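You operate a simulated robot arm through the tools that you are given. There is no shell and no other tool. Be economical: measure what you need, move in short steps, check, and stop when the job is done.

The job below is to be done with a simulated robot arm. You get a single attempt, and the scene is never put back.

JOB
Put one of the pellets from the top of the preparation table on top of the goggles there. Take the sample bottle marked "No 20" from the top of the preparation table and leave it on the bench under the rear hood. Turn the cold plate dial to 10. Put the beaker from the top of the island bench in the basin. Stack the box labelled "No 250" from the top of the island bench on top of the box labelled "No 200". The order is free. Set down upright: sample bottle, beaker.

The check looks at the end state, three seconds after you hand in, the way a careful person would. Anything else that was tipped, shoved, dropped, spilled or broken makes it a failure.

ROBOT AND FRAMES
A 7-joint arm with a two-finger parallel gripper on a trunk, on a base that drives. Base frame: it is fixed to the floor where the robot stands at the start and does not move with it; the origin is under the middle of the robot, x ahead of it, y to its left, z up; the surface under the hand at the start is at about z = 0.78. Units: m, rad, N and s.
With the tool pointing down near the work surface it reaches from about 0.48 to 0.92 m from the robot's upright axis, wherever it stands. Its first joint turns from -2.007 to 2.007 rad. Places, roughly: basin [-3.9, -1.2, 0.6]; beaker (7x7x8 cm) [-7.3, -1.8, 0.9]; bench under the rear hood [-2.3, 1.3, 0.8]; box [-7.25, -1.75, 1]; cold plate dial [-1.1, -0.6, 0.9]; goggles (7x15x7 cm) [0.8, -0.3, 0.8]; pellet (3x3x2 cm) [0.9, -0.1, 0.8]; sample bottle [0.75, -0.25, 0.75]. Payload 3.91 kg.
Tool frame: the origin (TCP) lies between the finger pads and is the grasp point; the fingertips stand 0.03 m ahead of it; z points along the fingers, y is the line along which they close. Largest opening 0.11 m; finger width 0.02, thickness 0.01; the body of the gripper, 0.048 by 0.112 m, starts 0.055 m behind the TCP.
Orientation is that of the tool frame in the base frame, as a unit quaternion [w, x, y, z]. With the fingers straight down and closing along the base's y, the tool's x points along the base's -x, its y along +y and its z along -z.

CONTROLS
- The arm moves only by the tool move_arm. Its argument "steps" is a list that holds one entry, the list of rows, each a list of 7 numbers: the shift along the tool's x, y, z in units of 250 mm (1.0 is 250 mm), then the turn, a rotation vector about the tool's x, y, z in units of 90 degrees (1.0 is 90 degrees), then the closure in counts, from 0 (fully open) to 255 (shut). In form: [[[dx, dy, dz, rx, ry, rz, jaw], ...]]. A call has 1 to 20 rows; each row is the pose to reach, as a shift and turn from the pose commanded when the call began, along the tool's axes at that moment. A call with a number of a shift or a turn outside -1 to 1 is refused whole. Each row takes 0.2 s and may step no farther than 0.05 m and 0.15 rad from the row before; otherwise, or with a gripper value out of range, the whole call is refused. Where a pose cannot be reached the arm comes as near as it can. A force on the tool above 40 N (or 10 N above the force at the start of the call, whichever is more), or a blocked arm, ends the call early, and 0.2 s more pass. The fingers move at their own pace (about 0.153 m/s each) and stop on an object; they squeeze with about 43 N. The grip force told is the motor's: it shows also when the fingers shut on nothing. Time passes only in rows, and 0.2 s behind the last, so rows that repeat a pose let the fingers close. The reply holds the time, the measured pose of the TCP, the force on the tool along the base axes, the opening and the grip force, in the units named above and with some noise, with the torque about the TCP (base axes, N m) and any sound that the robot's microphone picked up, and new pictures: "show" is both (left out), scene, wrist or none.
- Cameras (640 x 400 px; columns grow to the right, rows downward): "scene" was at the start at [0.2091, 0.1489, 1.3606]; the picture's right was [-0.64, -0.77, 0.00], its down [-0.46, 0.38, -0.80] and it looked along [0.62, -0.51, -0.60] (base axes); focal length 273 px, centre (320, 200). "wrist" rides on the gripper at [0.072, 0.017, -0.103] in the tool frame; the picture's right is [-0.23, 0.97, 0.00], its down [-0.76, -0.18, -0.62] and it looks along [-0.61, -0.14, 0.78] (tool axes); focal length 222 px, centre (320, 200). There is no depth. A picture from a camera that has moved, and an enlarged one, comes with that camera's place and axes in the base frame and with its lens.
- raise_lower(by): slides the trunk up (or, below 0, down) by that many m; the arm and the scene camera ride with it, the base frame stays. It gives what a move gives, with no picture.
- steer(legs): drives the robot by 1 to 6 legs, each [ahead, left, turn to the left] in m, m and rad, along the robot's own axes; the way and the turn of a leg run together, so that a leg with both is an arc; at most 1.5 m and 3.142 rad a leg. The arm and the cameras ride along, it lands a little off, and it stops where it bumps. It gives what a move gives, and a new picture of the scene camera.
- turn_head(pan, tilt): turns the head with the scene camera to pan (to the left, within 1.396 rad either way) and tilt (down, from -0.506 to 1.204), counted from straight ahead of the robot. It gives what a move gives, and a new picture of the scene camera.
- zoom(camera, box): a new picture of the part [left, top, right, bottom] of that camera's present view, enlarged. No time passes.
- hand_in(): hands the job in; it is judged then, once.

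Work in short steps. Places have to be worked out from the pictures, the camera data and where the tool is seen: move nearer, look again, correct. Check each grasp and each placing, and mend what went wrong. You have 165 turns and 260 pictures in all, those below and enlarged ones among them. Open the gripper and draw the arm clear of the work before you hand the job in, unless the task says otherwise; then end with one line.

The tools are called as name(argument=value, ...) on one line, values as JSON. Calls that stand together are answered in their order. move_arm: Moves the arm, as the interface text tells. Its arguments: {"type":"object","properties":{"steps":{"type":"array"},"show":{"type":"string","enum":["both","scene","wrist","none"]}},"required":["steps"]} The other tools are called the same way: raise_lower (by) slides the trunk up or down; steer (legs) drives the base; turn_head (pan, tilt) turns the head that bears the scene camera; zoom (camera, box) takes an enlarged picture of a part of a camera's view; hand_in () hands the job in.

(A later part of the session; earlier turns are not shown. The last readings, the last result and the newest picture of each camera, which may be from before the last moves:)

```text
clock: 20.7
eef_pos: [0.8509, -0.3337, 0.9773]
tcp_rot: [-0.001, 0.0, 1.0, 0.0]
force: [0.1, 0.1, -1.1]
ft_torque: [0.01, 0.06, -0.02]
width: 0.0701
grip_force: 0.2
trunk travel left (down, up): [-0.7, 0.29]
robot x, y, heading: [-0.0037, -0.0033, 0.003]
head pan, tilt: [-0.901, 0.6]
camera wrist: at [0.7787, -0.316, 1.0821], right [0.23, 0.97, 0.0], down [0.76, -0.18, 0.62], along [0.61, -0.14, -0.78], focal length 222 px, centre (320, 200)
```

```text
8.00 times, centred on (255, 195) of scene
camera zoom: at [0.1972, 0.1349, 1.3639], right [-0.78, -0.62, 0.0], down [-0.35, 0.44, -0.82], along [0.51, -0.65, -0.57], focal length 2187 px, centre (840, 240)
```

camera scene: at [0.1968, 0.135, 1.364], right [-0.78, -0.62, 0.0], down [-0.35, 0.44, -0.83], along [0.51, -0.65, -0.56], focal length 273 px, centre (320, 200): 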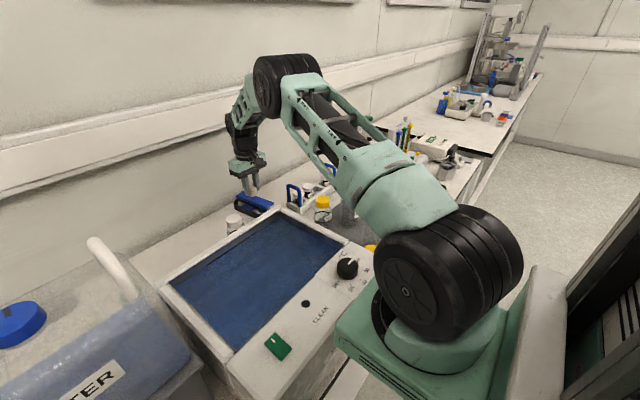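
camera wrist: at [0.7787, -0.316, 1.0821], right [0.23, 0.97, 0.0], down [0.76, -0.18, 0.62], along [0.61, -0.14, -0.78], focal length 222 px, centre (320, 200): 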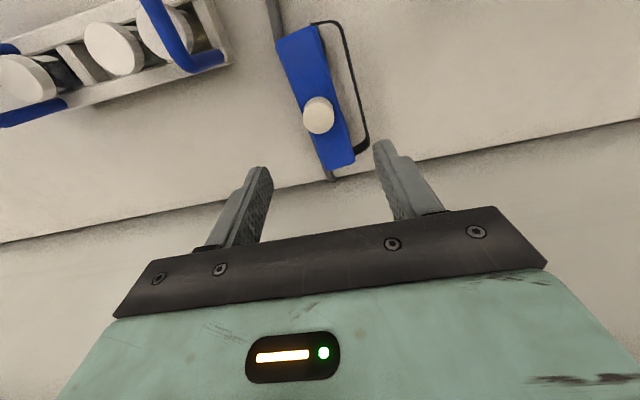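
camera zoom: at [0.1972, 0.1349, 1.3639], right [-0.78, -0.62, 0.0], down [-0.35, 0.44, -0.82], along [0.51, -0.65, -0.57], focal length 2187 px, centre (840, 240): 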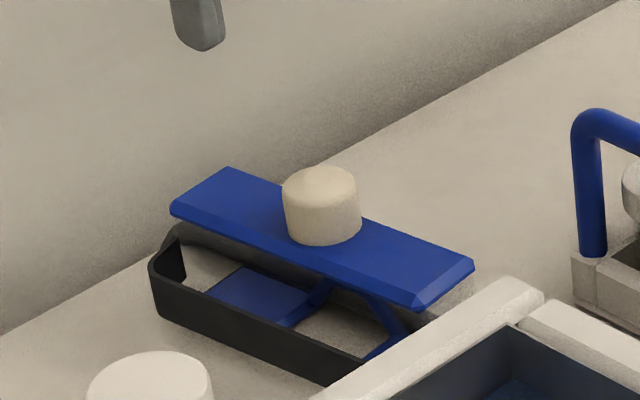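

The pellet stands on the goggles. Next is bottle No 20: its cap top is near (0.711,0.101,0.89), so I move above it in two calls, open.

move_arm(steps=[[[0.06, 0.15, -0.15, 0, 0, 0, 0], [0.12, 0.3, -0.25, 0, 0, 0, 0], [0.18, 0.46, -0.3, 0, 0, 0, 0], [0.24, 0.63, -0.3, 0, 0, 0, 0], [0.3, 0.8, -0.3, 0, 0, 0, 0], [0.36, 0.96, -0.3, 0, 0, 0, 0]]], show="none")

move_arm(steps=[[[0.05, 0.15, 0, 0, 0, 0, 0], [0.1, 0.3, 0, 0, 0, 0, 0], [0.15, 0.46, 0, 0, 0, 0, 0], [0.2, 0.63, 0, 0, 0, 0, 0], [0.2, 0.775, 0, 0, 0, 0, 0]]], show="wrist")

turn_head(pan=-0.2, tilt=0.7)

```text
refused: row 1 steps farther than a row can; nothing moved
```

```text
clock: 21.9
eef_pos: [0.8001, -0.1434, 0.9759]
tcp_rot: [0.0, 0.001, 1.0, 0.0]
force: [-0.4, -0.7, -0.7]
ft_torque: [0.03, 0.01, -0.02]
width: 0.11
grip_force: 0.1
trunk travel left (down, up): [-0.7, 0.29]
robot x, y, heading: [0.0027, 0.0004, 0.002]
head pan, tilt: [-0.901, 0.6]
camera wrist: at [0.7274, -0.1256, 1.0812], right [0.23, 0.97, 0.0], down [0.76, -0.18, 0.62], along [0.61, -0.14, -0.78], focal length 222 px, centre (320, 200)
```

wrist: 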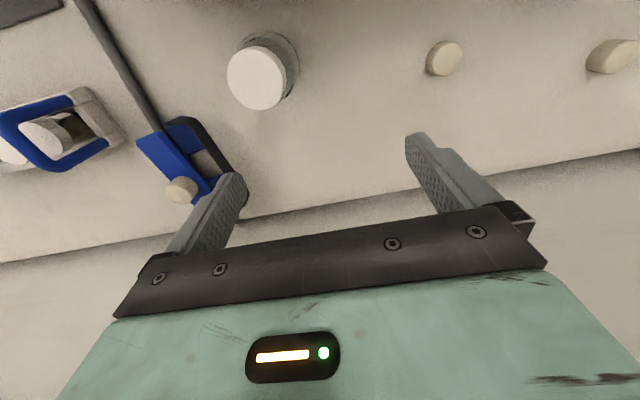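

```text
clock: 23.0
eef_pos: [0.7998, -0.1424, 0.9762]
tcp_rot: [0.0, 0.0, 1.0, 0.0]
force: [-0.3, -0.6, -0.4]
ft_torque: [-0.05, -0.01, 0.02]
width: 0.1101
grip_force: 0.0
trunk travel left (down, up): [-0.7, 0.29]
robot x, y, heading: [-0.0027, 0.0036, 0.0]
head pan, tilt: [-0.201, 0.7]
camera scene: at [0.2251, 0.1874, 1.3554], right [-0.2, -0.98, 0.0], down [-0.63, 0.13, -0.76], along [0.75, -0.15, -0.64], focal length 273 px, centre (320, 200)
```

scene: 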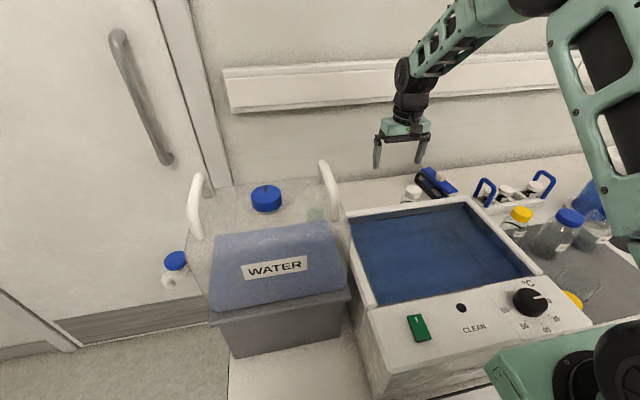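

The first call was refused, but the second part moved me. Continuing to above the green bottle.

move_arm(steps=[[[0.05, 0.15, -0.1, 0, 0, 0, 0], [0.1, 0.32, -0.12, 0, 0, 0, 0], [0.16, 0.49, -0.12, 0, 0, 0, 0], [0.23, 0.66, -0.12, 0, 0, 0, 0], [0.3, 0.82, -0.12, 0, 0, 0, 0], [0.356, 0.976, -0.12, 0, 0, 0, 0], [0.356, 0.976, -0.12, 0, 0, 0, 0]]], show="both")

```text
clock: 24.6
eef_pos: [0.7133, 0.1035, 1.0063]
tcp_rot: [-0.001, -0.001, 1.0, 0.0]
force: [0.3, 0.5, -0.3]
ft_torque: [-0.02, 0.01, 0.0]
width: 0.11
grip_force: 0.0
trunk travel left (down, up): [-0.7, 0.29]
robot x, y, heading: [0.001, -0.0004, -0.002]
head pan, tilt: [-0.201, 0.7]
camera scene: at [0.2251, 0.1874, 1.3554], right [-0.2, -0.98, 0.0], down [-0.63, 0.13, -0.76], along [0.75, -0.15, -0.64], focal length 273 px, centre (320, 200)
camera wrist: at [0.64, 0.1217, 1.1115], right [0.23, 0.97, 0.0], down [0.76, -0.18, 0.62], along [0.61, -0.14, -0.78], focal length 222 px, centre (320, 200)
```

scene: 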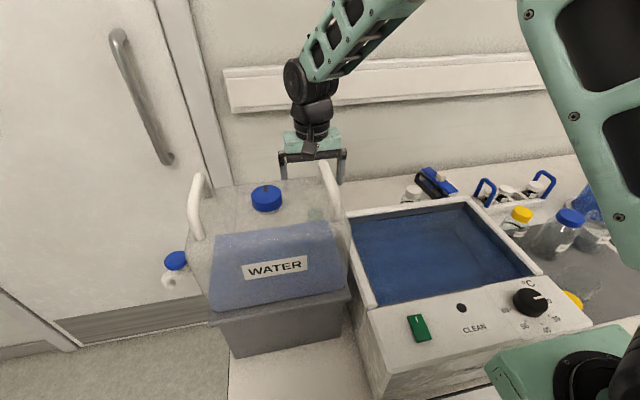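
wrist: 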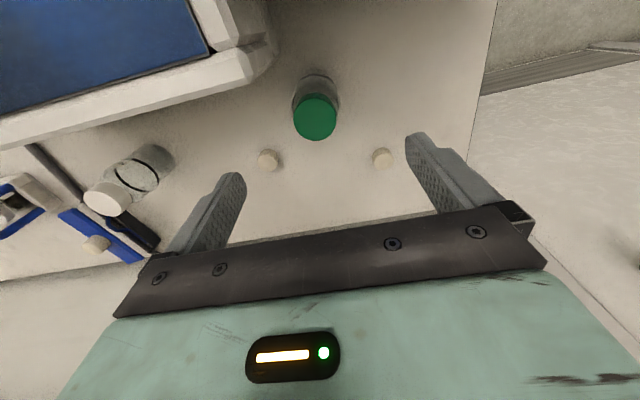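

The cap centre measures (0.711,0.101). I centre and lower to mid height, then check clearance to the jug and bath.

move_arm(steps=[[[0.009, -0.01, 0.1, 0, 0, 0, 0], [0.009, -0.01, 0.2, 0, 0, 0, 0], [0.009, -0.01, 0.3, 0, 0, 0, 0]]], show="wrist")

zoom(camera="scene", box=[180, 80, 440, 240])

```text
clock: 25.4
eef_pos: [0.7107, 0.1016, 0.9329]
tcp_rot: [0.0, 0.001, 1.0, -0.001]
force: [0.4, 0.0, -0.5]
ft_torque: [0.03, -0.01, 0.02]
width: 0.1099
grip_force: 0.0
trunk travel left (down, up): [-0.7, 0.29]
robot x, y, heading: [0.003, -0.0016, -0.002]
head pan, tilt: [-0.201, 0.7]
camera wrist: at [0.638, 0.1184, 1.0372], right [0.23, 0.97, 0.0], down [0.76, -0.18, 0.62], along [0.61, -0.14, -0.78], focal length 222 px, centre (320, 200)
```

wrist: 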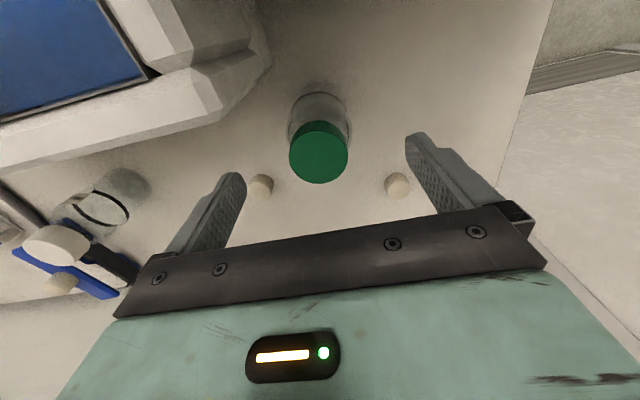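

```text
2.46 times, centred on (310, 160) of scene
camera zoom: at [0.2249, 0.1874, 1.3555], right [-0.2, -0.98, 0.0], down [-0.63, 0.13, -0.77], along [0.75, -0.15, -0.64], focal length 673 px, centre (345, 298)
```

zoom: 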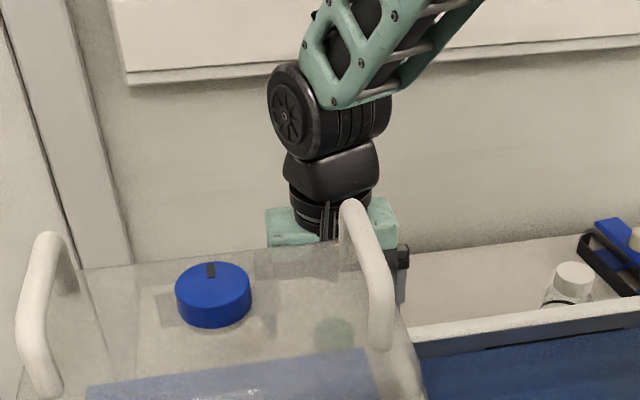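

Centred on the cap with the jug still behind the camera. I lower to z ≈ 0.853 slowly, then close.

move_arm(steps=[[[0.004, -0.003, 0.08, 0, 0, 0, 0], [0.004, -0.003, 0.16, 0, 0, 0, 0], [0.004, -0.003, 0.24, 0, 0, 0, 0], [0.004, -0.003, 0.315, 0, 0, 0, 0]]], show="both")

```text
clock: 26.4
eef_pos: [0.7059, 0.1016, 0.8528]
tcp_rot: [0.0, 0.0, 1.0, 0.0]
force: [-0.1, 0.5, 0.0]
ft_torque: [-0.01, 0.03, 0.02]
width: 0.11
grip_force: 0.0
trunk travel left (down, up): [-0.7, 0.29]
robot x, y, heading: [0.0017, 0.0024, -0.002]
head pan, tilt: [-0.201, 0.7]
camera scene: at [0.225, 0.1874, 1.3555], right [-0.2, -0.98, 0.0], down [-0.63, 0.13, -0.77], along [0.75, -0.15, -0.64], focal length 273 px, centre (320, 200)
camera wrist: at [0.6338, 0.1181, 0.9578], right [0.23, 0.97, 0.0], down [0.76, -0.18, 0.62], along [0.61, -0.14, -0.78], focal length 222 px, centre (320, 200)
```

scene: 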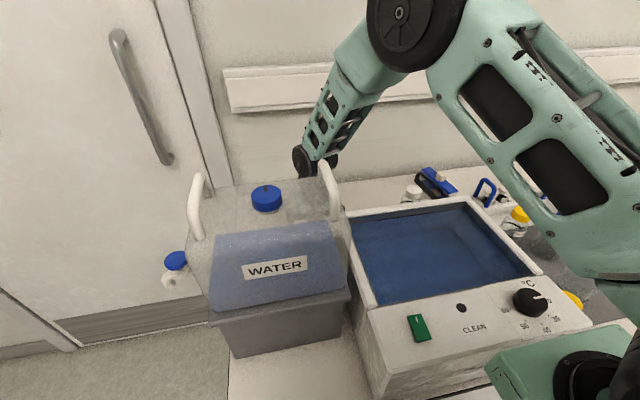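
wrist: 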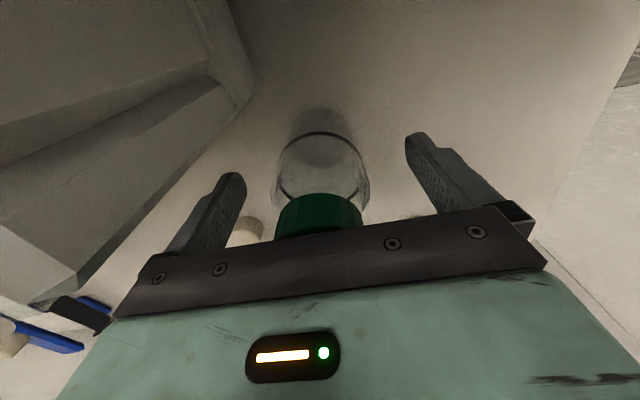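

No contact. I centre 3 mm in x and close on the bottle.

move_arm(steps=[[[-0.014, 0, 0, 0, 0, 0, 0], [-0.014, 0, 0, 0, 0, 0, 120], [-0.014, 0, 0, 0, 0, 0, 255], [-0.014, 0, 0, 0, 0, 0, 255], [-0.014, 0, 0, 0, 0, 0, 255]]], show="wrist")

```text
clock: 27.6
eef_pos: [0.7098, 0.1019, 0.8547]
tcp_rot: [0.0, 0.0, 1.0, 0.001]
force: [0.8, -0.2, 1.3]
ft_torque: [0.04, -0.04, 0.01]
width: 0.055
grip_force: 42.9
trunk travel left (down, up): [-0.7, 0.29]
robot x, y, heading: [0.0031, -0.0015, 0.001]
head pan, tilt: [-0.201, 0.7]
camera wrist: at [0.6377, 0.118, 0.9582], right [0.23, 0.97, 0.0], down [0.76, -0.18, 0.62], along [0.61, -0.14, -0.78], focal length 222 px, centre (320, 200)
```

wrist: 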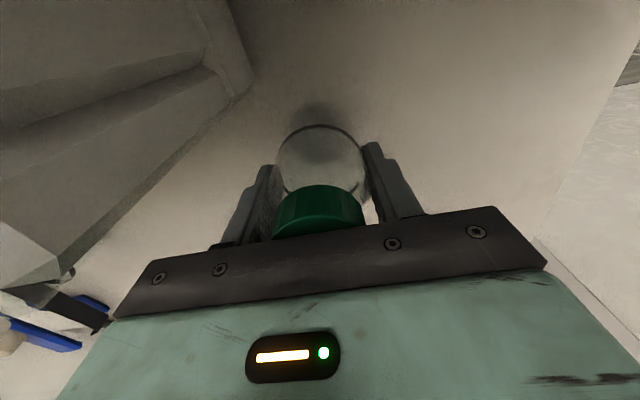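

Gripped at 0.055 m. I lift straight up.

move_arm(steps=[[[0, 0, -0.1, 0, 0, 0, 255], [0, 0, -0.25, 0, 0, 0, 255], [0, 0, -0.42, 0, 0, 0, 255], [0, 0, -0.6, 0, 0, 0, 255], [0, 0, -0.78, 0, 0, 0, 255], [0, 0, -0.96, 0, 0, 0, 255]]], show="both")

turn_head(pan=1.39, tilt=0.4)

turn_head(pan=-1.39, tilt=0.4)

```text
clock: 29.0
eef_pos: [0.7107, 0.1022, 1.0944]
tcp_rot: [-0.001, 0.0, 1.0, 0.0]
force: [1.1, -0.4, -1.5]
ft_torque: [-0.02, 0.06, 0.0]
width: 0.0547
grip_force: 42.8
trunk travel left (down, up): [-0.7, 0.29]
robot x, y, heading: [-0.0029, -0.0011, 0.002]
head pan, tilt: [-0.201, 0.7]
camera scene: at [0.2255, 0.1876, 1.3552], right [-0.2, -0.98, 0.0], down [-0.63, 0.13, -0.76], along [0.75, -0.15, -0.64], focal length 273 px, centre (320, 200)
camera wrist: at [0.6378, 0.118, 1.1993], right [0.23, 0.97, 0.0], down [0.76, -0.18, 0.62], along [0.61, -0.14, -0.78], focal length 222 px, centre (320, 200)
```

scene: 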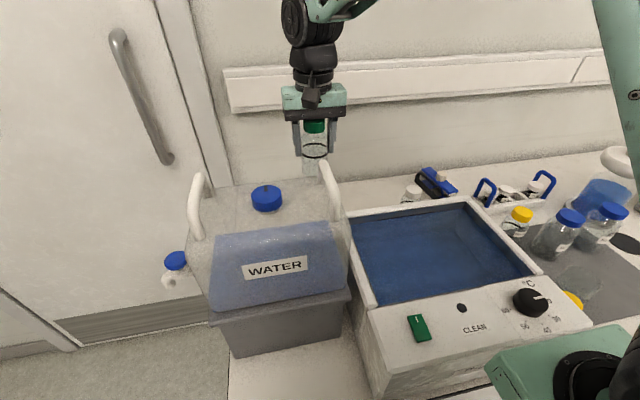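
wrist: 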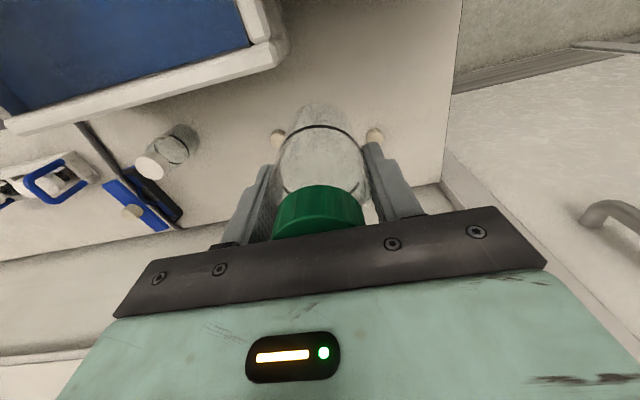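

```text
clock: 30.7
eef_pos: [0.71, 0.1003, 1.0938]
tcp_rot: [-0.001, 0.0, 1.0, 0.0]
force: [-0.1, -0.1, -2.4]
ft_torque: [0.04, -0.01, 0.02]
width: 0.0549
grip_force: 42.9
trunk travel left (down, up): [-0.7, 0.29]
robot x, y, heading: [-0.001, 0.0041, -0.001]
head pan, tilt: [1.389, 0.4]
camera scene: at [0.1587, 0.2955, 1.3822], right [0.98, -0.18, 0.0], down [-0.07, -0.38, -0.92], along [0.17, 0.91, -0.39], focal length 273 px, centre (320, 200)
```

scene: 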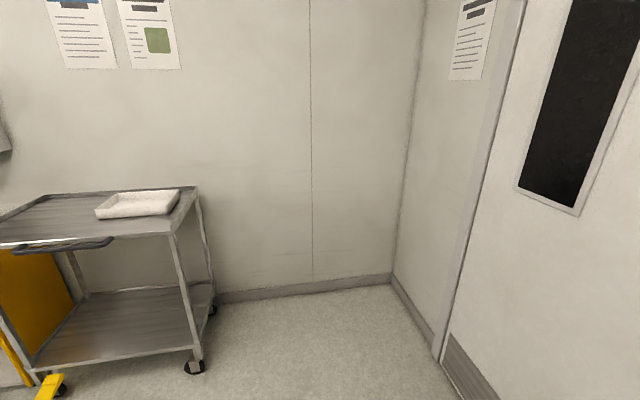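

```text
clock: 33.1
eef_pos: [0.7094, 0.1009, 1.0942]
tcp_rot: [0.0, 0.0, 1.0, 0.0]
force: [-0.3, -0.1, -1.7]
ft_torque: [-0.01, -0.04, 0.0]
width: 0.0551
grip_force: 42.7
trunk travel left (down, up): [-0.7, 0.29]
robot x, y, heading: [0.0013, 0.0003, -0.0]
head pan, tilt: [-1.389, 0.4]
camera scene: at [0.1587, 0.1133, 1.3822], right [-0.98, -0.18, 0.0], down [-0.07, 0.38, -0.92], along [0.17, -0.91, -0.39], focal length 273 px, centre (320, 200)
```

scene: 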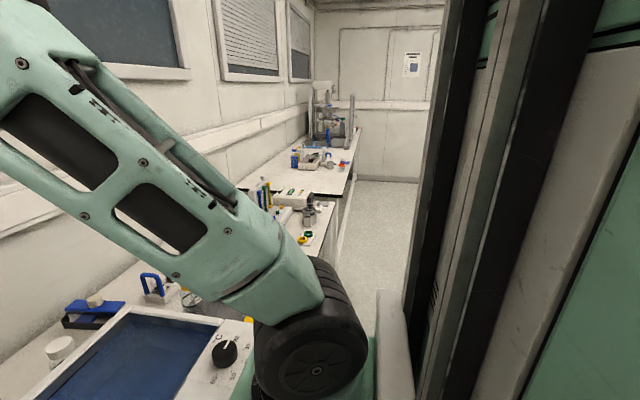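

Bottle is held (≈2 N). I raise and pull the arm in for driving, and then turn the robot to see what is behind it.

move_arm(steps=[[[0, 0, -0.18, 0, 0, 0, 255], [0.1, -0.05, -0.34, 0, 0, 0, 255], [0.2, -0.1, -0.5, 0, 0, 0, 255], [0.3, -0.15, -0.62, 0, 0, 0, 255], [0.42, -0.2, -0.72, 0, 0, 0, 255], [0.54, -0.25, -0.8, 0, 0, 0, 255], [0.66, -0.3, -0.8, 0, 0, 0, 255]]], show="none")

turn_head(pan=-0.1, tilt=0.3)

```text
clock: 34.7
eef_pos: [0.5463, 0.0269, 1.2925]
tcp_rot: [0.0, 0.0, 1.0, -0.001]
force: [0.1, 0.1, -2.1]
ft_torque: [-0.02, 0.01, 0.0]
width: 0.055
grip_force: 42.4
trunk travel left (down, up): [-0.7, 0.29]
robot x, y, heading: [0.0006, 0.0042, 0.001]
head pan, tilt: [-1.389, 0.4]
```

```text
clock: 36.2
eef_pos: [0.5466, 0.0268, 1.2939]
tcp_rot: [0.0, 0.001, 1.0, 0.0]
force: [-0.6, 0.8, -1.3]
ft_torque: [-0.01, 0.02, 0.01]
width: 0.0549
grip_force: 43.1
trunk travel left (down, up): [-0.7, 0.29]
robot x, y, heading: [-0.005, 0.0004, 0.001]
head pan, tilt: [-0.099, 0.3]
camera scene: at [0.2348, 0.195, 1.3915], right [-0.1, -0.99, 0.0], down [-0.29, 0.03, -0.96], along [0.95, -0.1, -0.3], focal length 273 px, centre (320, 200)
```

scene: 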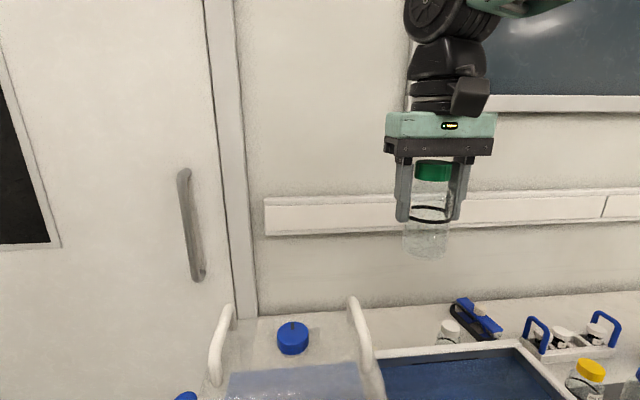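

I back off a little and turn left.

steer(legs=[[-0.15, 0, 0], [0, 0, 1.3]])

turn_head(pan=1.2, tilt=0.35)

```text
clock: 40.7
eef_pos: [-0.0238, 0.5326, 1.2932]
tcp_rot: [0.0, -0.6, 0.8, 0.0]
force: [-0.2, -0.4, -1.0]
ft_torque: [0.0, 0.02, -0.01]
width: 0.0547
grip_force: 43.0
trunk travel left (down, up): [-0.7, 0.29]
robot x, y, heading: [-0.1456, -0.0008, 1.287]
head pan, tilt: [-0.099, 0.3]
camera scene: at [-0.2723, 0.2799, 1.3915], right [0.93, -0.37, 0.0], down [-0.11, -0.27, -0.96], along [0.36, 0.89, -0.3], focal length 273 px, centre (320, 200)
```

scene: 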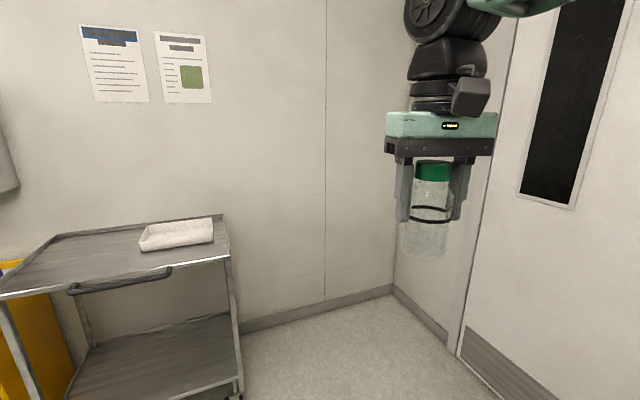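

```text
clock: 42.2
eef_pos: [-0.0232, 0.5327, 1.2937]
tcp_rot: [0.0, -0.6, 0.8, 0.0]
force: [-0.1, 0.3, -1.1]
ft_torque: [-0.04, 0.0, 0.0]
width: 0.0549
grip_force: 43.1
trunk travel left (down, up): [-0.7, 0.29]
robot x, y, heading: [-0.1508, -0.0001, 1.289]
head pan, tilt: [1.201, 0.351]
camera scene: at [-0.3811, 0.25, 1.3868], right [0.61, 0.79, 0.0], down [0.27, -0.21, -0.94], along [-0.75, 0.57, -0.34], focal length 273 px, centre (320, 200)
```

scene: 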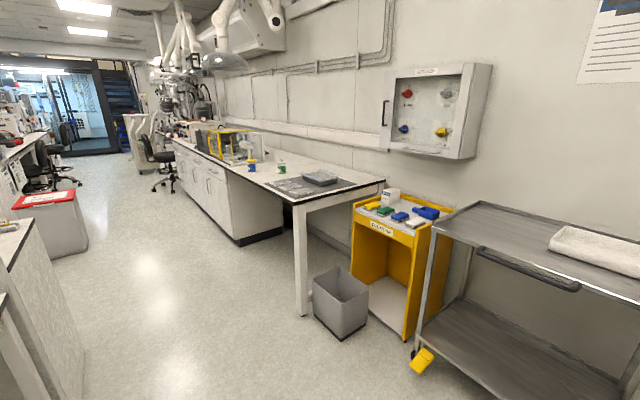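

A long bench runs along the left wall (y ≥ 1.1, from x ≈ -1.65 onward) with hoods over it, and the aisle is around y ≈ 0.5. I drive into the aisle, turn to face -x and go along it.

steer(legs=[[0.45, 0, 0], [0, 0, 1.85], [0.9, 0, 0]])

turn_head(pan=-0.8, tilt=0.3)

turn_head(pan=1.0, tilt=0.4)

```text
clock: 47.3
eef_pos: [-0.3295, 0.8444, 1.293]
tcp_rot: [0.0, 0.849, -0.529, 0.0]
force: [0.0, -0.6, -0.9]
ft_torque: [-0.02, 0.0, 0.01]
width: 0.0552
grip_force: 43.3
trunk travel left (down, up): [-0.7, 0.29]
robot x, y, heading: [-0.0657, 0.3607, 2.029]
head pan, tilt: [1.201, 0.351]
stopped in leg 2: the robot was blocked; the commanded pose is now the measured one
camera scene: at [-0.4031, 0.3932, 1.3868], right [-0.09, 1.0, 0.0], down [0.34, 0.03, -0.94], along [-0.94, -0.08, -0.34], focal length 273 px, centre (320, 200)
```

scene: 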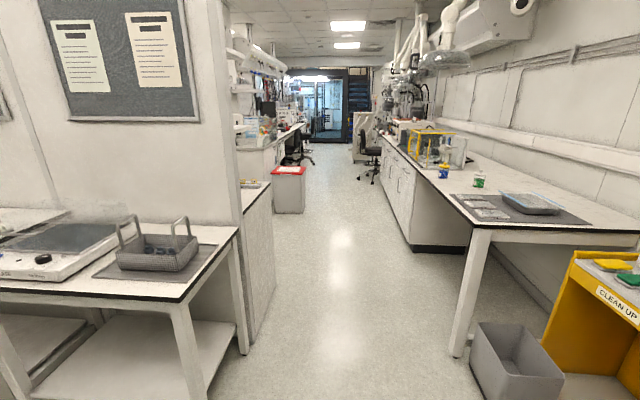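

```text
clock: 49.2
eef_pos: [-0.3279, 0.844, 1.2932]
tcp_rot: [0.0, 0.848, -0.529, 0.0]
force: [0.5, -1.2, -2.0]
ft_torque: [-0.01, 0.03, -0.02]
width: 0.055
grip_force: 43.0
trunk travel left (down, up): [-0.7, 0.29]
robot x, y, heading: [-0.0657, 0.3665, 2.029]
head pan, tilt: [-0.799, 0.3]
camera scene: at [-0.2792, 0.4894, 1.3915], right [0.94, -0.33, 0.0], down [-0.1, -0.28, -0.96], along [0.32, 0.9, -0.3], focal length 273 px, centre (320, 200)
```

scene: 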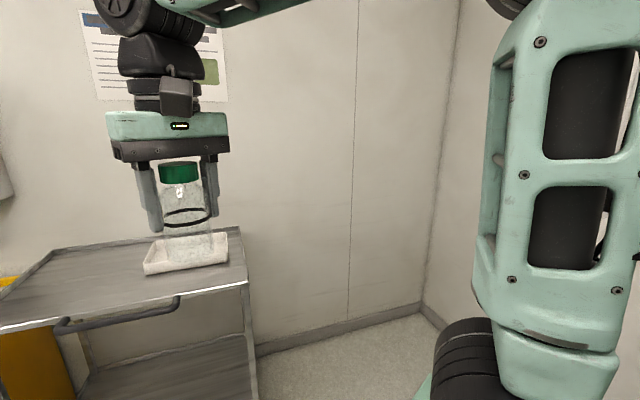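

```text
clock: 51.0
eef_pos: [-0.3297, 0.843, 1.2933]
tcp_rot: [0.001, 0.848, -0.53, 0.0]
force: [-0.7, -0.4, -1.7]
ft_torque: [-0.02, 0.01, 0.01]
width: 0.055
grip_force: 42.7
trunk travel left (down, up): [-0.7, 0.29]
robot x, y, heading: [-0.0611, 0.3651, 2.027]
head pan, tilt: [1.0, 0.4]
camera scene: at [-0.4025, 0.4118, 1.3822], right [0.11, 0.99, 0.0], down [0.39, -0.04, -0.92], along [-0.92, 0.1, -0.39], focal length 273 px, centre (320, 200)
```

scene: 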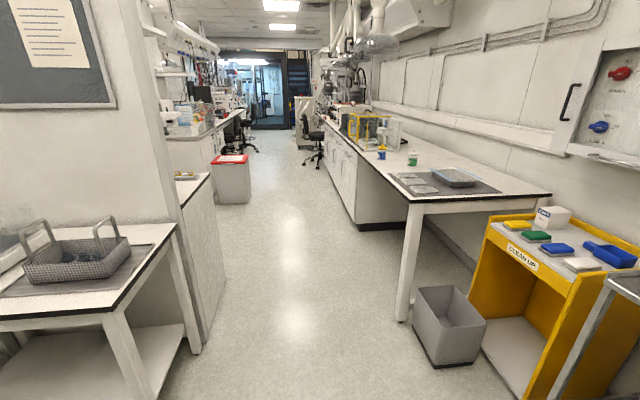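

Turning was blocked, likely against the preparation table. I strafe away to the left (-x) and then turn.

steer(legs=[[0, 0.3, 0], [0, 0, 1.1]])

```text
clock: 55.9
eef_pos: [-0.8792, 0.2053, 1.2938]
tcp_rot: [0.0, 1.0, -0.002, -0.001]
force: [-0.4, 0.3, -1.3]
ft_torque: [0.01, -0.01, 0.01]
width: 0.055
grip_force: 43.4
trunk travel left (down, up): [-0.7, 0.29]
robot x, y, heading: [-0.3322, 0.2299, 3.143]
head pan, tilt: [1.0, 0.4]
camera scene: at [-0.5252, -0.051, 1.3822], right [-0.84, 0.54, 0.0], down [0.21, 0.33, -0.92], along [-0.5, -0.77, -0.39], focal length 273 px, centre (320, 200)
```

scene: 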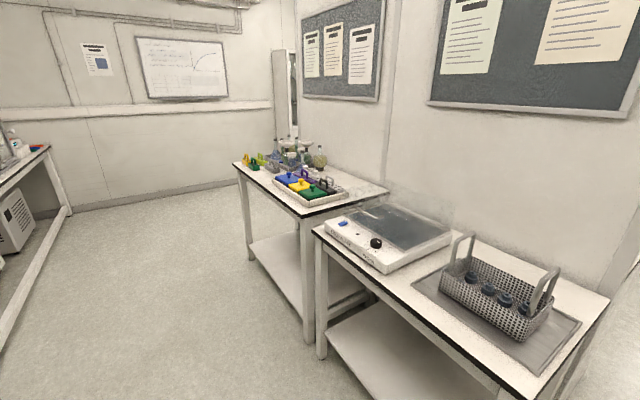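

Heading is now -x. I strafe to the middle of the aisle and drive along to x ≈ -2.1.

steer(legs=[[0, -0.27, 0], [1.4, 0, 0], [0.3, 0, 0]])

turn_head(pan=-1.0, tilt=0.2)

```text
clock: 66.1
eef_pos: [-2.5979, 0.4808, 1.2928]
tcp_rot: [0.0, 1.0, -0.003, -0.001]
force: [-0.6, -0.2, -1.3]
ft_torque: [-0.01, 0.0, 0.0]
width: 0.0551
grip_force: 42.7
trunk travel left (down, up): [-0.7, 0.29]
robot x, y, heading: [-2.0503, 0.504, 3.139]
head pan, tilt: [1.0, 0.4]
camera scene: at [-2.2452, 0.2222, 1.3822], right [-0.84, 0.54, 0.0], down [0.21, 0.33, -0.92], along [-0.5, -0.77, -0.39], focal length 273 px, centre (320, 200)
```

scene: 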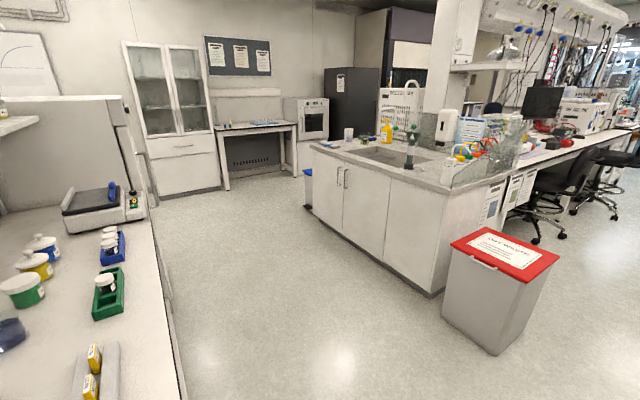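

```text
clock: 68.0
eef_pos: [-2.5984, 0.4807, 1.2927]
tcp_rot: [0.0, 1.0, -0.003, 0.0]
force: [0.5, -0.9, -0.7]
ft_torque: [0.01, 0.01, -0.01]
width: 0.0551
grip_force: 43.4
trunk travel left (down, up): [-0.7, 0.29]
robot x, y, heading: [-2.0531, 0.5038, 3.132]
head pan, tilt: [-1.0, 0.201]
camera scene: at [-2.245, 0.3785, 1.4008], right [0.84, 0.54, 0.0], down [0.11, -0.17, -0.98], along [-0.53, 0.83, -0.2], focal length 273 px, centre (320, 200)
```

scene: 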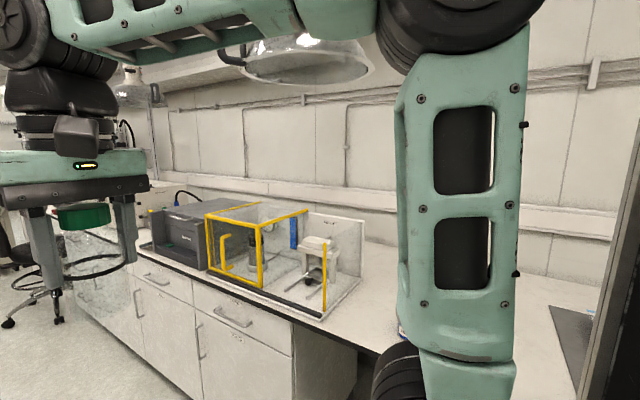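

The basin island is visible, and a balance enclosure stands at x < -2.7 on this bench. I turn right to face the bench and look at the free space and the hood.

steer(legs=[[0, 0, -1.57]])

turn_head(pan=0.5, tilt=-0.3)

turn_head(pan=0.5, tilt=0.6)

```text
clock: 72.2
eef_pos: [-2.0779, 1.0516, 1.293]
tcp_rot: [0.0, -0.705, 0.709, 0.0]
force: [0.2, -0.5, -1.1]
ft_torque: [-0.01, 0.0, 0.03]
width: 0.055
grip_force: 43.1
trunk travel left (down, up): [-0.7, 0.29]
robot x, y, heading: [-2.0481, 0.5047, 1.565]
head pan, tilt: [-1.0, 0.201]
camera scene: at [-2.1783, 0.697, 1.4008], right [0.54, -0.84, 0.0], down [-0.17, -0.11, -0.98], along [0.83, 0.53, -0.2], focal length 273 px, centre (320, 200)
```

scene: 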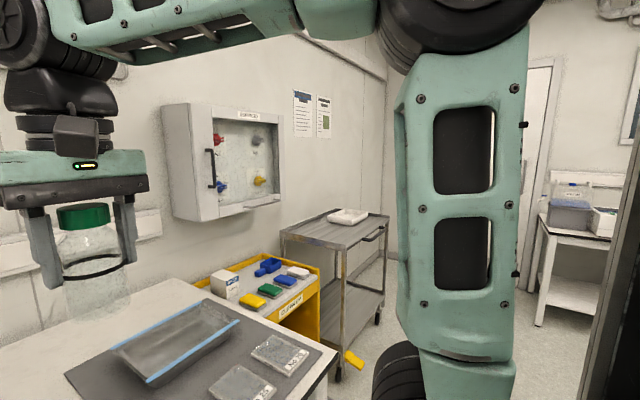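

```text
clock: 73.8
eef_pos: [-2.0776, 1.0523, 1.2926]
tcp_rot: [0.0, -0.706, 0.708, 0.0]
force: [0.5, 0.7, -1.3]
ft_torque: [-0.01, -0.02, 0.0]
width: 0.0551
grip_force: 43.2
trunk travel left (down, up): [-0.7, 0.29]
robot x, y, heading: [-2.0533, 0.5053, 1.569]
head pan, tilt: [0.499, -0.3]
camera scene: at [-2.2943, 0.7158, 1.4447], right [0.88, 0.48, 0.0], down [-0.14, 0.26, -0.96], along [-0.46, 0.84, 0.3], focal length 273 px, centre (320, 200)
```

scene: 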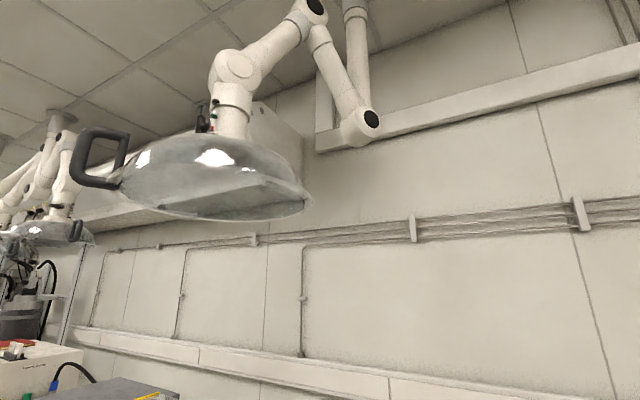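

```text
clock: 75.0
eef_pos: [-2.0778, 1.0516, 1.294]
tcp_rot: [0.0, -0.706, 0.708, 0.0]
force: [0.1, -0.2, -1.7]
ft_torque: [0.01, -0.01, 0.01]
width: 0.0547
grip_force: 43.4
trunk travel left (down, up): [-0.7, 0.29]
robot x, y, heading: [-2.0527, 0.5041, 1.573]
head pan, tilt: [0.499, 0.6]
camera scene: at [-2.299, 0.7244, 1.3641], right [0.88, 0.48, 0.0], down [0.27, -0.5, -0.83], along [-0.39, 0.73, -0.56], focal length 273 px, centre (320, 200)
```

scene: 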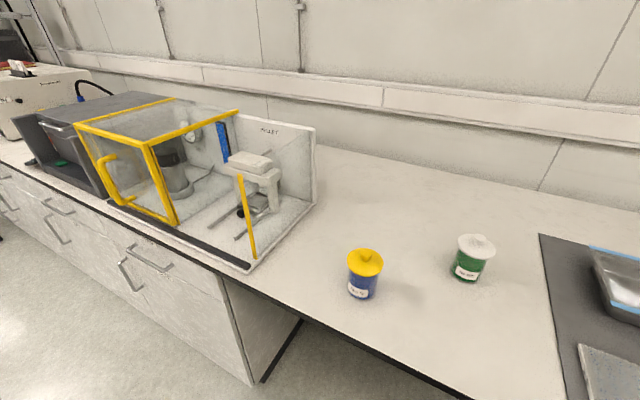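

The hood dome hangs over about (-2.7, 1.05) at z ≈ 1.6, and the bench between the balance (x < -2.71) and the blue jar (-2.42,1.205) is free. I extend the arm low here first, so that the elbow stays below the hood, then strafe left.

move_arm(steps=[[[-0.11, 0, 0.13, 0, 0, 0, 255], [-0.22, 0, 0.26, 0, 0, 0, 255], [-0.33, 0, 0.39, 0, 0, 0, 255], [-0.44, 0, 0.52, 0, 0, 0, 255], [-0.55, 0, 0.65, 0, 0, 0, 255], [-0.66, 0, 0.78, 0, 0, 0, 255], [-0.77, 0, 0.9, 0, 0, 0, 255]]], show="scene")

steer(legs=[[0, 0.4, 0]])

```text
clock: 76.6
eef_pos: [-2.0803, 1.2425, 1.0672]
tcp_rot: [0.0, -0.705, 0.709, 0.001]
force: [-0.2, -0.5, 0.1]
ft_torque: [0.03, 0.0, -0.03]
width: 0.055
grip_force: 42.9
trunk travel left (down, up): [-0.7, 0.29]
robot x, y, heading: [-2.0505, 0.506, 1.573]
head pan, tilt: [0.499, 0.6]
camera scene: at [-2.2989, 0.7239, 1.3641], right [0.88, 0.48, 0.0], down [0.27, -0.5, -0.83], along [-0.39, 0.73, -0.56], focal length 273 px, centre (320, 200)
```

scene: 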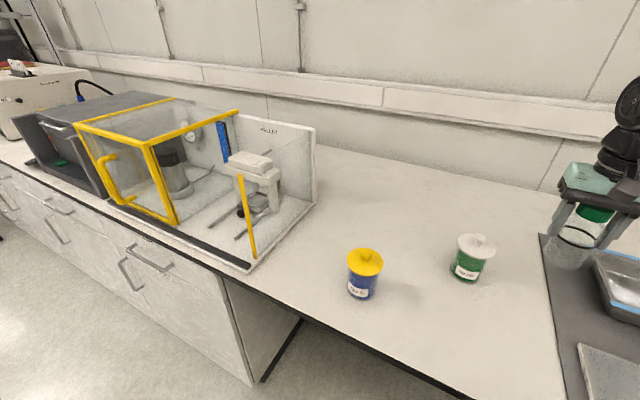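

```text
clock: 79.1
eef_pos: [-2.477, 1.2431, 1.0673]
tcp_rot: [-0.001, -0.705, 0.709, 0.0]
force: [0.3, -0.9, -1.7]
ft_torque: [0.01, -0.02, 0.01]
width: 0.0551
grip_force: 43.8
trunk travel left (down, up): [-0.7, 0.29]
robot x, y, heading: [-2.4516, 0.5001, 1.57]
head pan, tilt: [0.499, 0.6]
camera scene: at [-2.6957, 0.7249, 1.364], right [0.88, 0.48, 0.0], down [0.27, -0.5, -0.83], along [-0.39, 0.72, -0.56], focal length 273 px, centre (320, 200)
```

scene: 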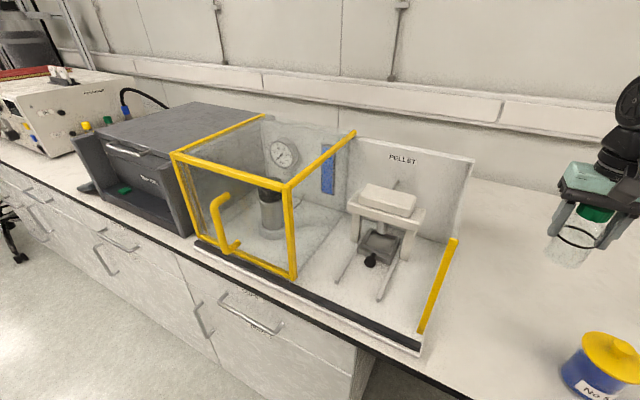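

Looking toward the hand to see the placing spot.

turn_head(pan=-0.15, tilt=0.7)

move_arm(steps=[[[-0.05, 0.1, 0.05, 0, 0, 0, 255], [-0.1, 0.2, 0.1, 0, 0, 0, 255], [-0.16, 0.27, 0.2, 0, 0, 0, 255]]], show="both")

```text
clock: 80.2
eef_pos: [-2.4761, 1.2437, 1.0664]
tcp_rot: [0.001, -0.706, 0.708, 0.0]
force: [-0.3, -0.1, -0.8]
ft_torque: [0.01, -0.02, 0.01]
width: 0.055
grip_force: 42.9
trunk travel left (down, up): [-0.7, 0.29]
robot x, y, heading: [-2.4488, 0.5043, 1.572]
head pan, tilt: [-0.15, 0.7]
camera scene: at [-2.6407, 0.7313, 1.3554], right [0.99, -0.15, 0.0], down [-0.1, -0.64, -0.76], along [0.11, 0.76, -0.64], focal length 273 px, centre (320, 200)
```

scene: 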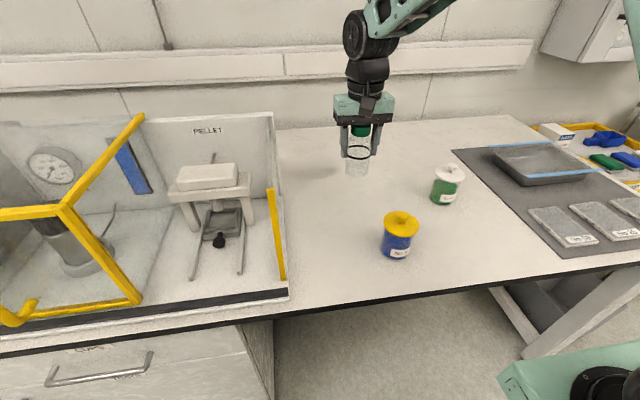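

```text
clock: 81.0
eef_pos: [-2.5452, 1.2846, 1.0186]
tcp_rot: [0.0, -0.706, 0.709, -0.001]
force: [0.5, -0.4, -1.4]
ft_torque: [0.05, 0.05, 0.02]
width: 0.0553
grip_force: 43.2
trunk travel left (down, up): [-0.7, 0.29]
robot x, y, heading: [-2.4494, 0.5043, 1.565]
head pan, tilt: [-0.15, 0.7]
camera scene: at [-2.6404, 0.7309, 1.3555], right [0.99, -0.15, 0.0], down [-0.1, -0.64, -0.77], along [0.12, 0.76, -0.64], focal length 273 px, centre (320, 200)
camera wrist: at [-2.5622, 1.2116, 1.1216], right [-0.97, 0.23, 0.0], down [0.18, 0.76, 0.62], along [0.14, 0.61, -0.78], focal length 222 px, centre (320, 200)
```

scene: 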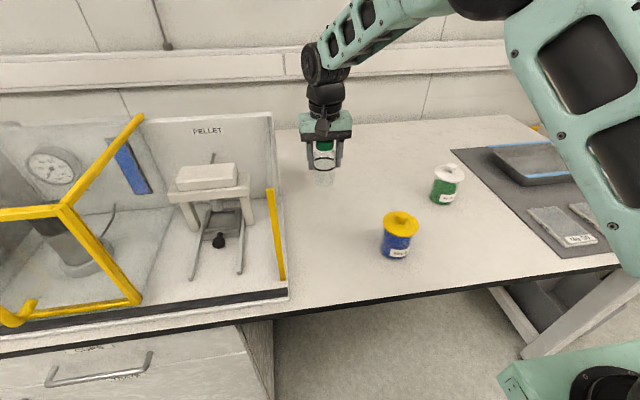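
wrist: 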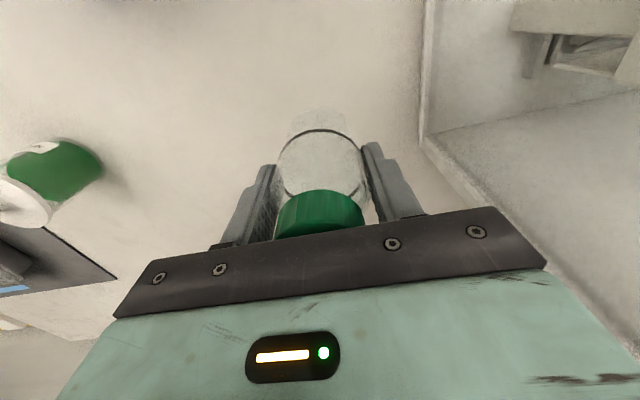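

Clear spot. I descend to just above the bench, shifting 2 cm away from the balance.

move_arm(steps=[[[0, -0.08, 0.1, 0, 0, 0, 255], [0, -0.08, 0.25, 0, 0, 0, 255], [0, -0.08, 0.4, 0, 0, 0, 255], [0, -0.08, 0.5, 0, 0, 0, 255], [0, -0.08, 0.57, 0, 0, 0, 255]]], show="none")

zoom(camera="scene", box=[260, 120, 420, 220])

```text
clock: 81.8
eef_pos: [-2.5254, 1.2893, 0.921]
tcp_rot: [0.004, -0.706, 0.708, 0.007]
force: [0.1, -1.1, 19.5]
ft_torque: [0.04, -0.43, 0.03]
width: 0.0551
grip_force: 43.0
trunk travel left (down, up): [-0.7, 0.29]
robot x, y, heading: [-2.4474, 0.5089, 1.572]
head pan, tilt: [-0.15, 0.7]
stopped in row 4: the force on the tool passed its limit at 62 N (the readings are from after the stop); the commanded pose is now the measured one
```

```text
4.00 times, centred on (340, 170) of scene
camera zoom: at [-2.6405, 0.7302, 1.3558], right [0.99, -0.15, 0.0], down [-0.1, -0.64, -0.77], along [0.12, 0.76, -0.64], focal length 1093 px, centre (240, 320)
```

zoom: 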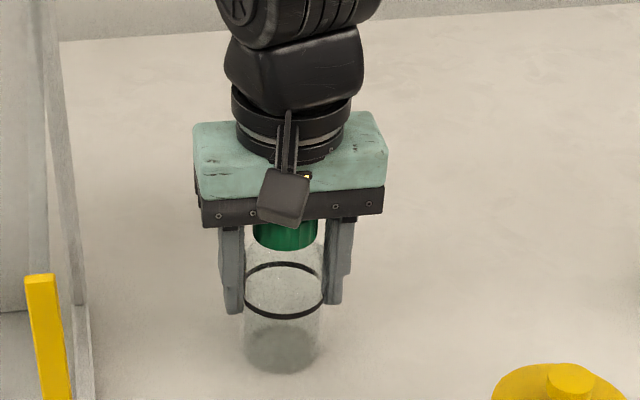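

The bench is higher than thought (≈0.845), and the bottle's base is on it now. I ease off slightly and open.

move_arm(steps=[[[0, 0, -0.008, 0, 0, 0, 255], [0, 0, -0.008, 0, 0, 0, 255]]], show="none")

zoom(camera="scene", box=[290, 160, 370, 220])

```text
clock: 82.5
eef_pos: [-2.5268, 1.2883, 0.9203]
tcp_rot: [0.003, -0.705, 0.71, 0.006]
force: [-0.8, 4.8, 13.9]
ft_torque: [0.41, -0.1, 0.06]
width: 0.0549
grip_force: 43.0
trunk travel left (down, up): [-0.7, 0.29]
robot x, y, heading: [-2.4478, 0.5078, 1.571]
head pan, tilt: [-0.15, 0.7]
```

```text
6.67 times, centred on (330, 190) of scene
camera zoom: at [-2.6407, 0.7309, 1.3554], right [0.99, -0.15, 0.0], down [-0.1, -0.64, -0.77], along [0.12, 0.76, -0.64], focal length 1822 px, centre (253, 267)
```

zoom: 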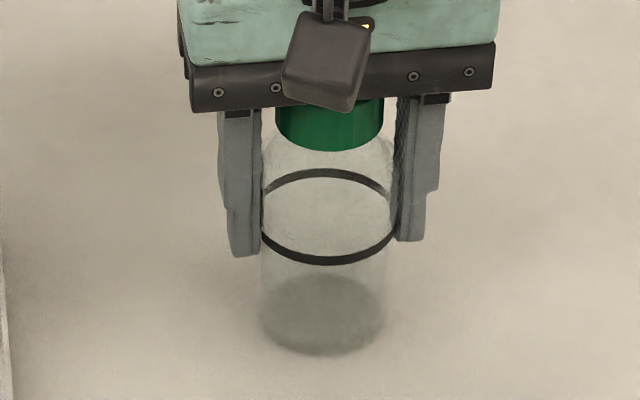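

move_arm(steps=[[[0, 0, -0.008, 0, 0, 0, 255], [0, 0, -0.008, 0, 0, 0, 220], [0, 0, -0.008, 0, 0, 0, 80], [0, 0, -0.008, 0, 0, 0, 60], [0, 0, -0.008, 0, 0, 0, 60]]], show="none")

zoom(camera="scene", box=[290, 160, 370, 220])

```text
clock: 83.7
eef_pos: [-2.5258, 1.2886, 0.9207]
tcp_rot: [0.002, -0.705, 0.709, 0.005]
force: [-0.5, -0.7, 0.0]
ft_torque: [0.0, 0.01, 0.0]
width: 0.0841
grip_force: 0.1
trunk travel left (down, up): [-0.7, 0.29]
robot x, y, heading: [-2.4472, 0.5038, 1.568]
head pan, tilt: [-0.15, 0.7]
```

```text
6.67 times, centred on (330, 190) of scene
camera zoom: at [-2.6406, 0.7312, 1.3554], right [0.99, -0.15, 0.0], down [-0.1, -0.64, -0.76], along [0.12, 0.76, -0.64], focal length 1822 px, centre (253, 267)
```

zoom: 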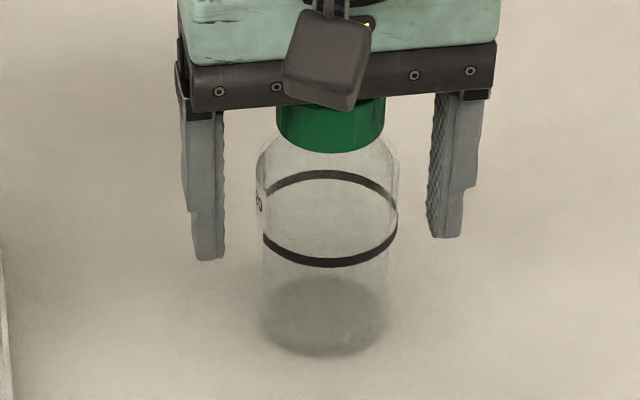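

Standing free and upright. I rise straight up, and then strafe right away from the hood.

move_arm(steps=[[[0, 0, -0.12, 0, 0, 0, 60], [0, 0, -0.28, 0, 0, 0, 60], [0, 0, -0.44, 0, 0, 0, 60], [0, 0, -0.6, 0, 0, 0, 60]]], show="scene")

steer(legs=[[0, -0.4, 0]])

```text
clock: 84.7
eef_pos: [-2.526, 1.2902, 1.0714]
tcp_rot: [0.002, -0.706, 0.709, 0.005]
force: [-0.5, 0.0, 0.5]
ft_torque: [-0.03, -0.01, 0.0]
width: 0.0842
grip_force: 0.2
trunk travel left (down, up): [-0.7, 0.29]
robot x, y, heading: [-2.4509, 0.5058, 1.569]
head pan, tilt: [-0.15, 0.7]
camera scene: at [-2.6407, 0.7315, 1.3553], right [0.99, -0.15, 0.0], down [-0.1, -0.64, -0.76], along [0.12, 0.76, -0.64], focal length 273 px, centre (320, 200)
```

scene: 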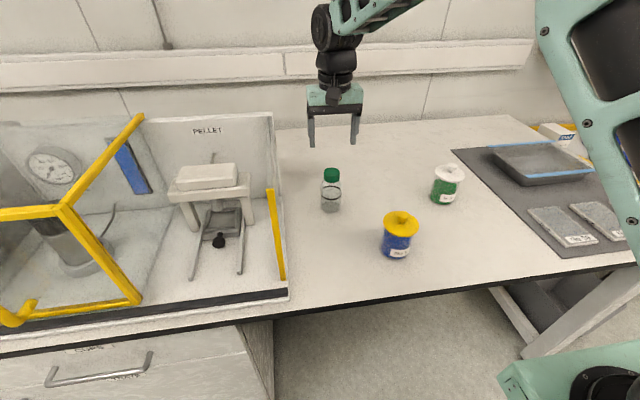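

```text
clock: 87.1
eef_pos: [-2.1275, 1.2895, 1.0711]
tcp_rot: [0.002, -0.706, 0.708, 0.005]
force: [0.2, 0.1, -0.3]
ft_torque: [0.03, -0.01, -0.02]
width: 0.0843
grip_force: 0.1
trunk travel left (down, up): [-0.7, 0.29]
robot x, y, heading: [-2.0534, 0.5094, 1.571]
head pan, tilt: [-0.15, 0.7]
camera scene: at [-2.2436, 0.7308, 1.3554], right [0.99, -0.15, 0.0], down [-0.1, -0.64, -0.76], along [0.12, 0.76, -0.64], focal length 273 px, centre (320, 200)
```

scene: 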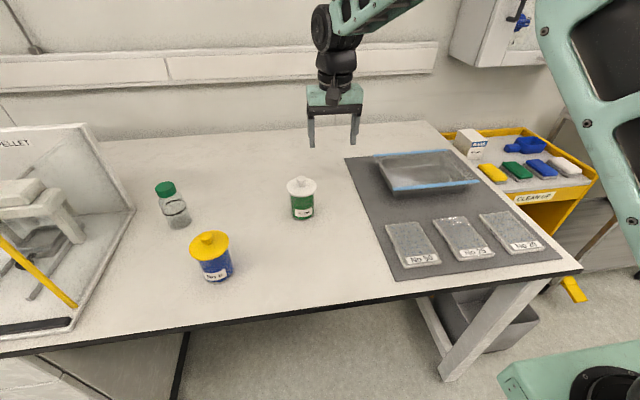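

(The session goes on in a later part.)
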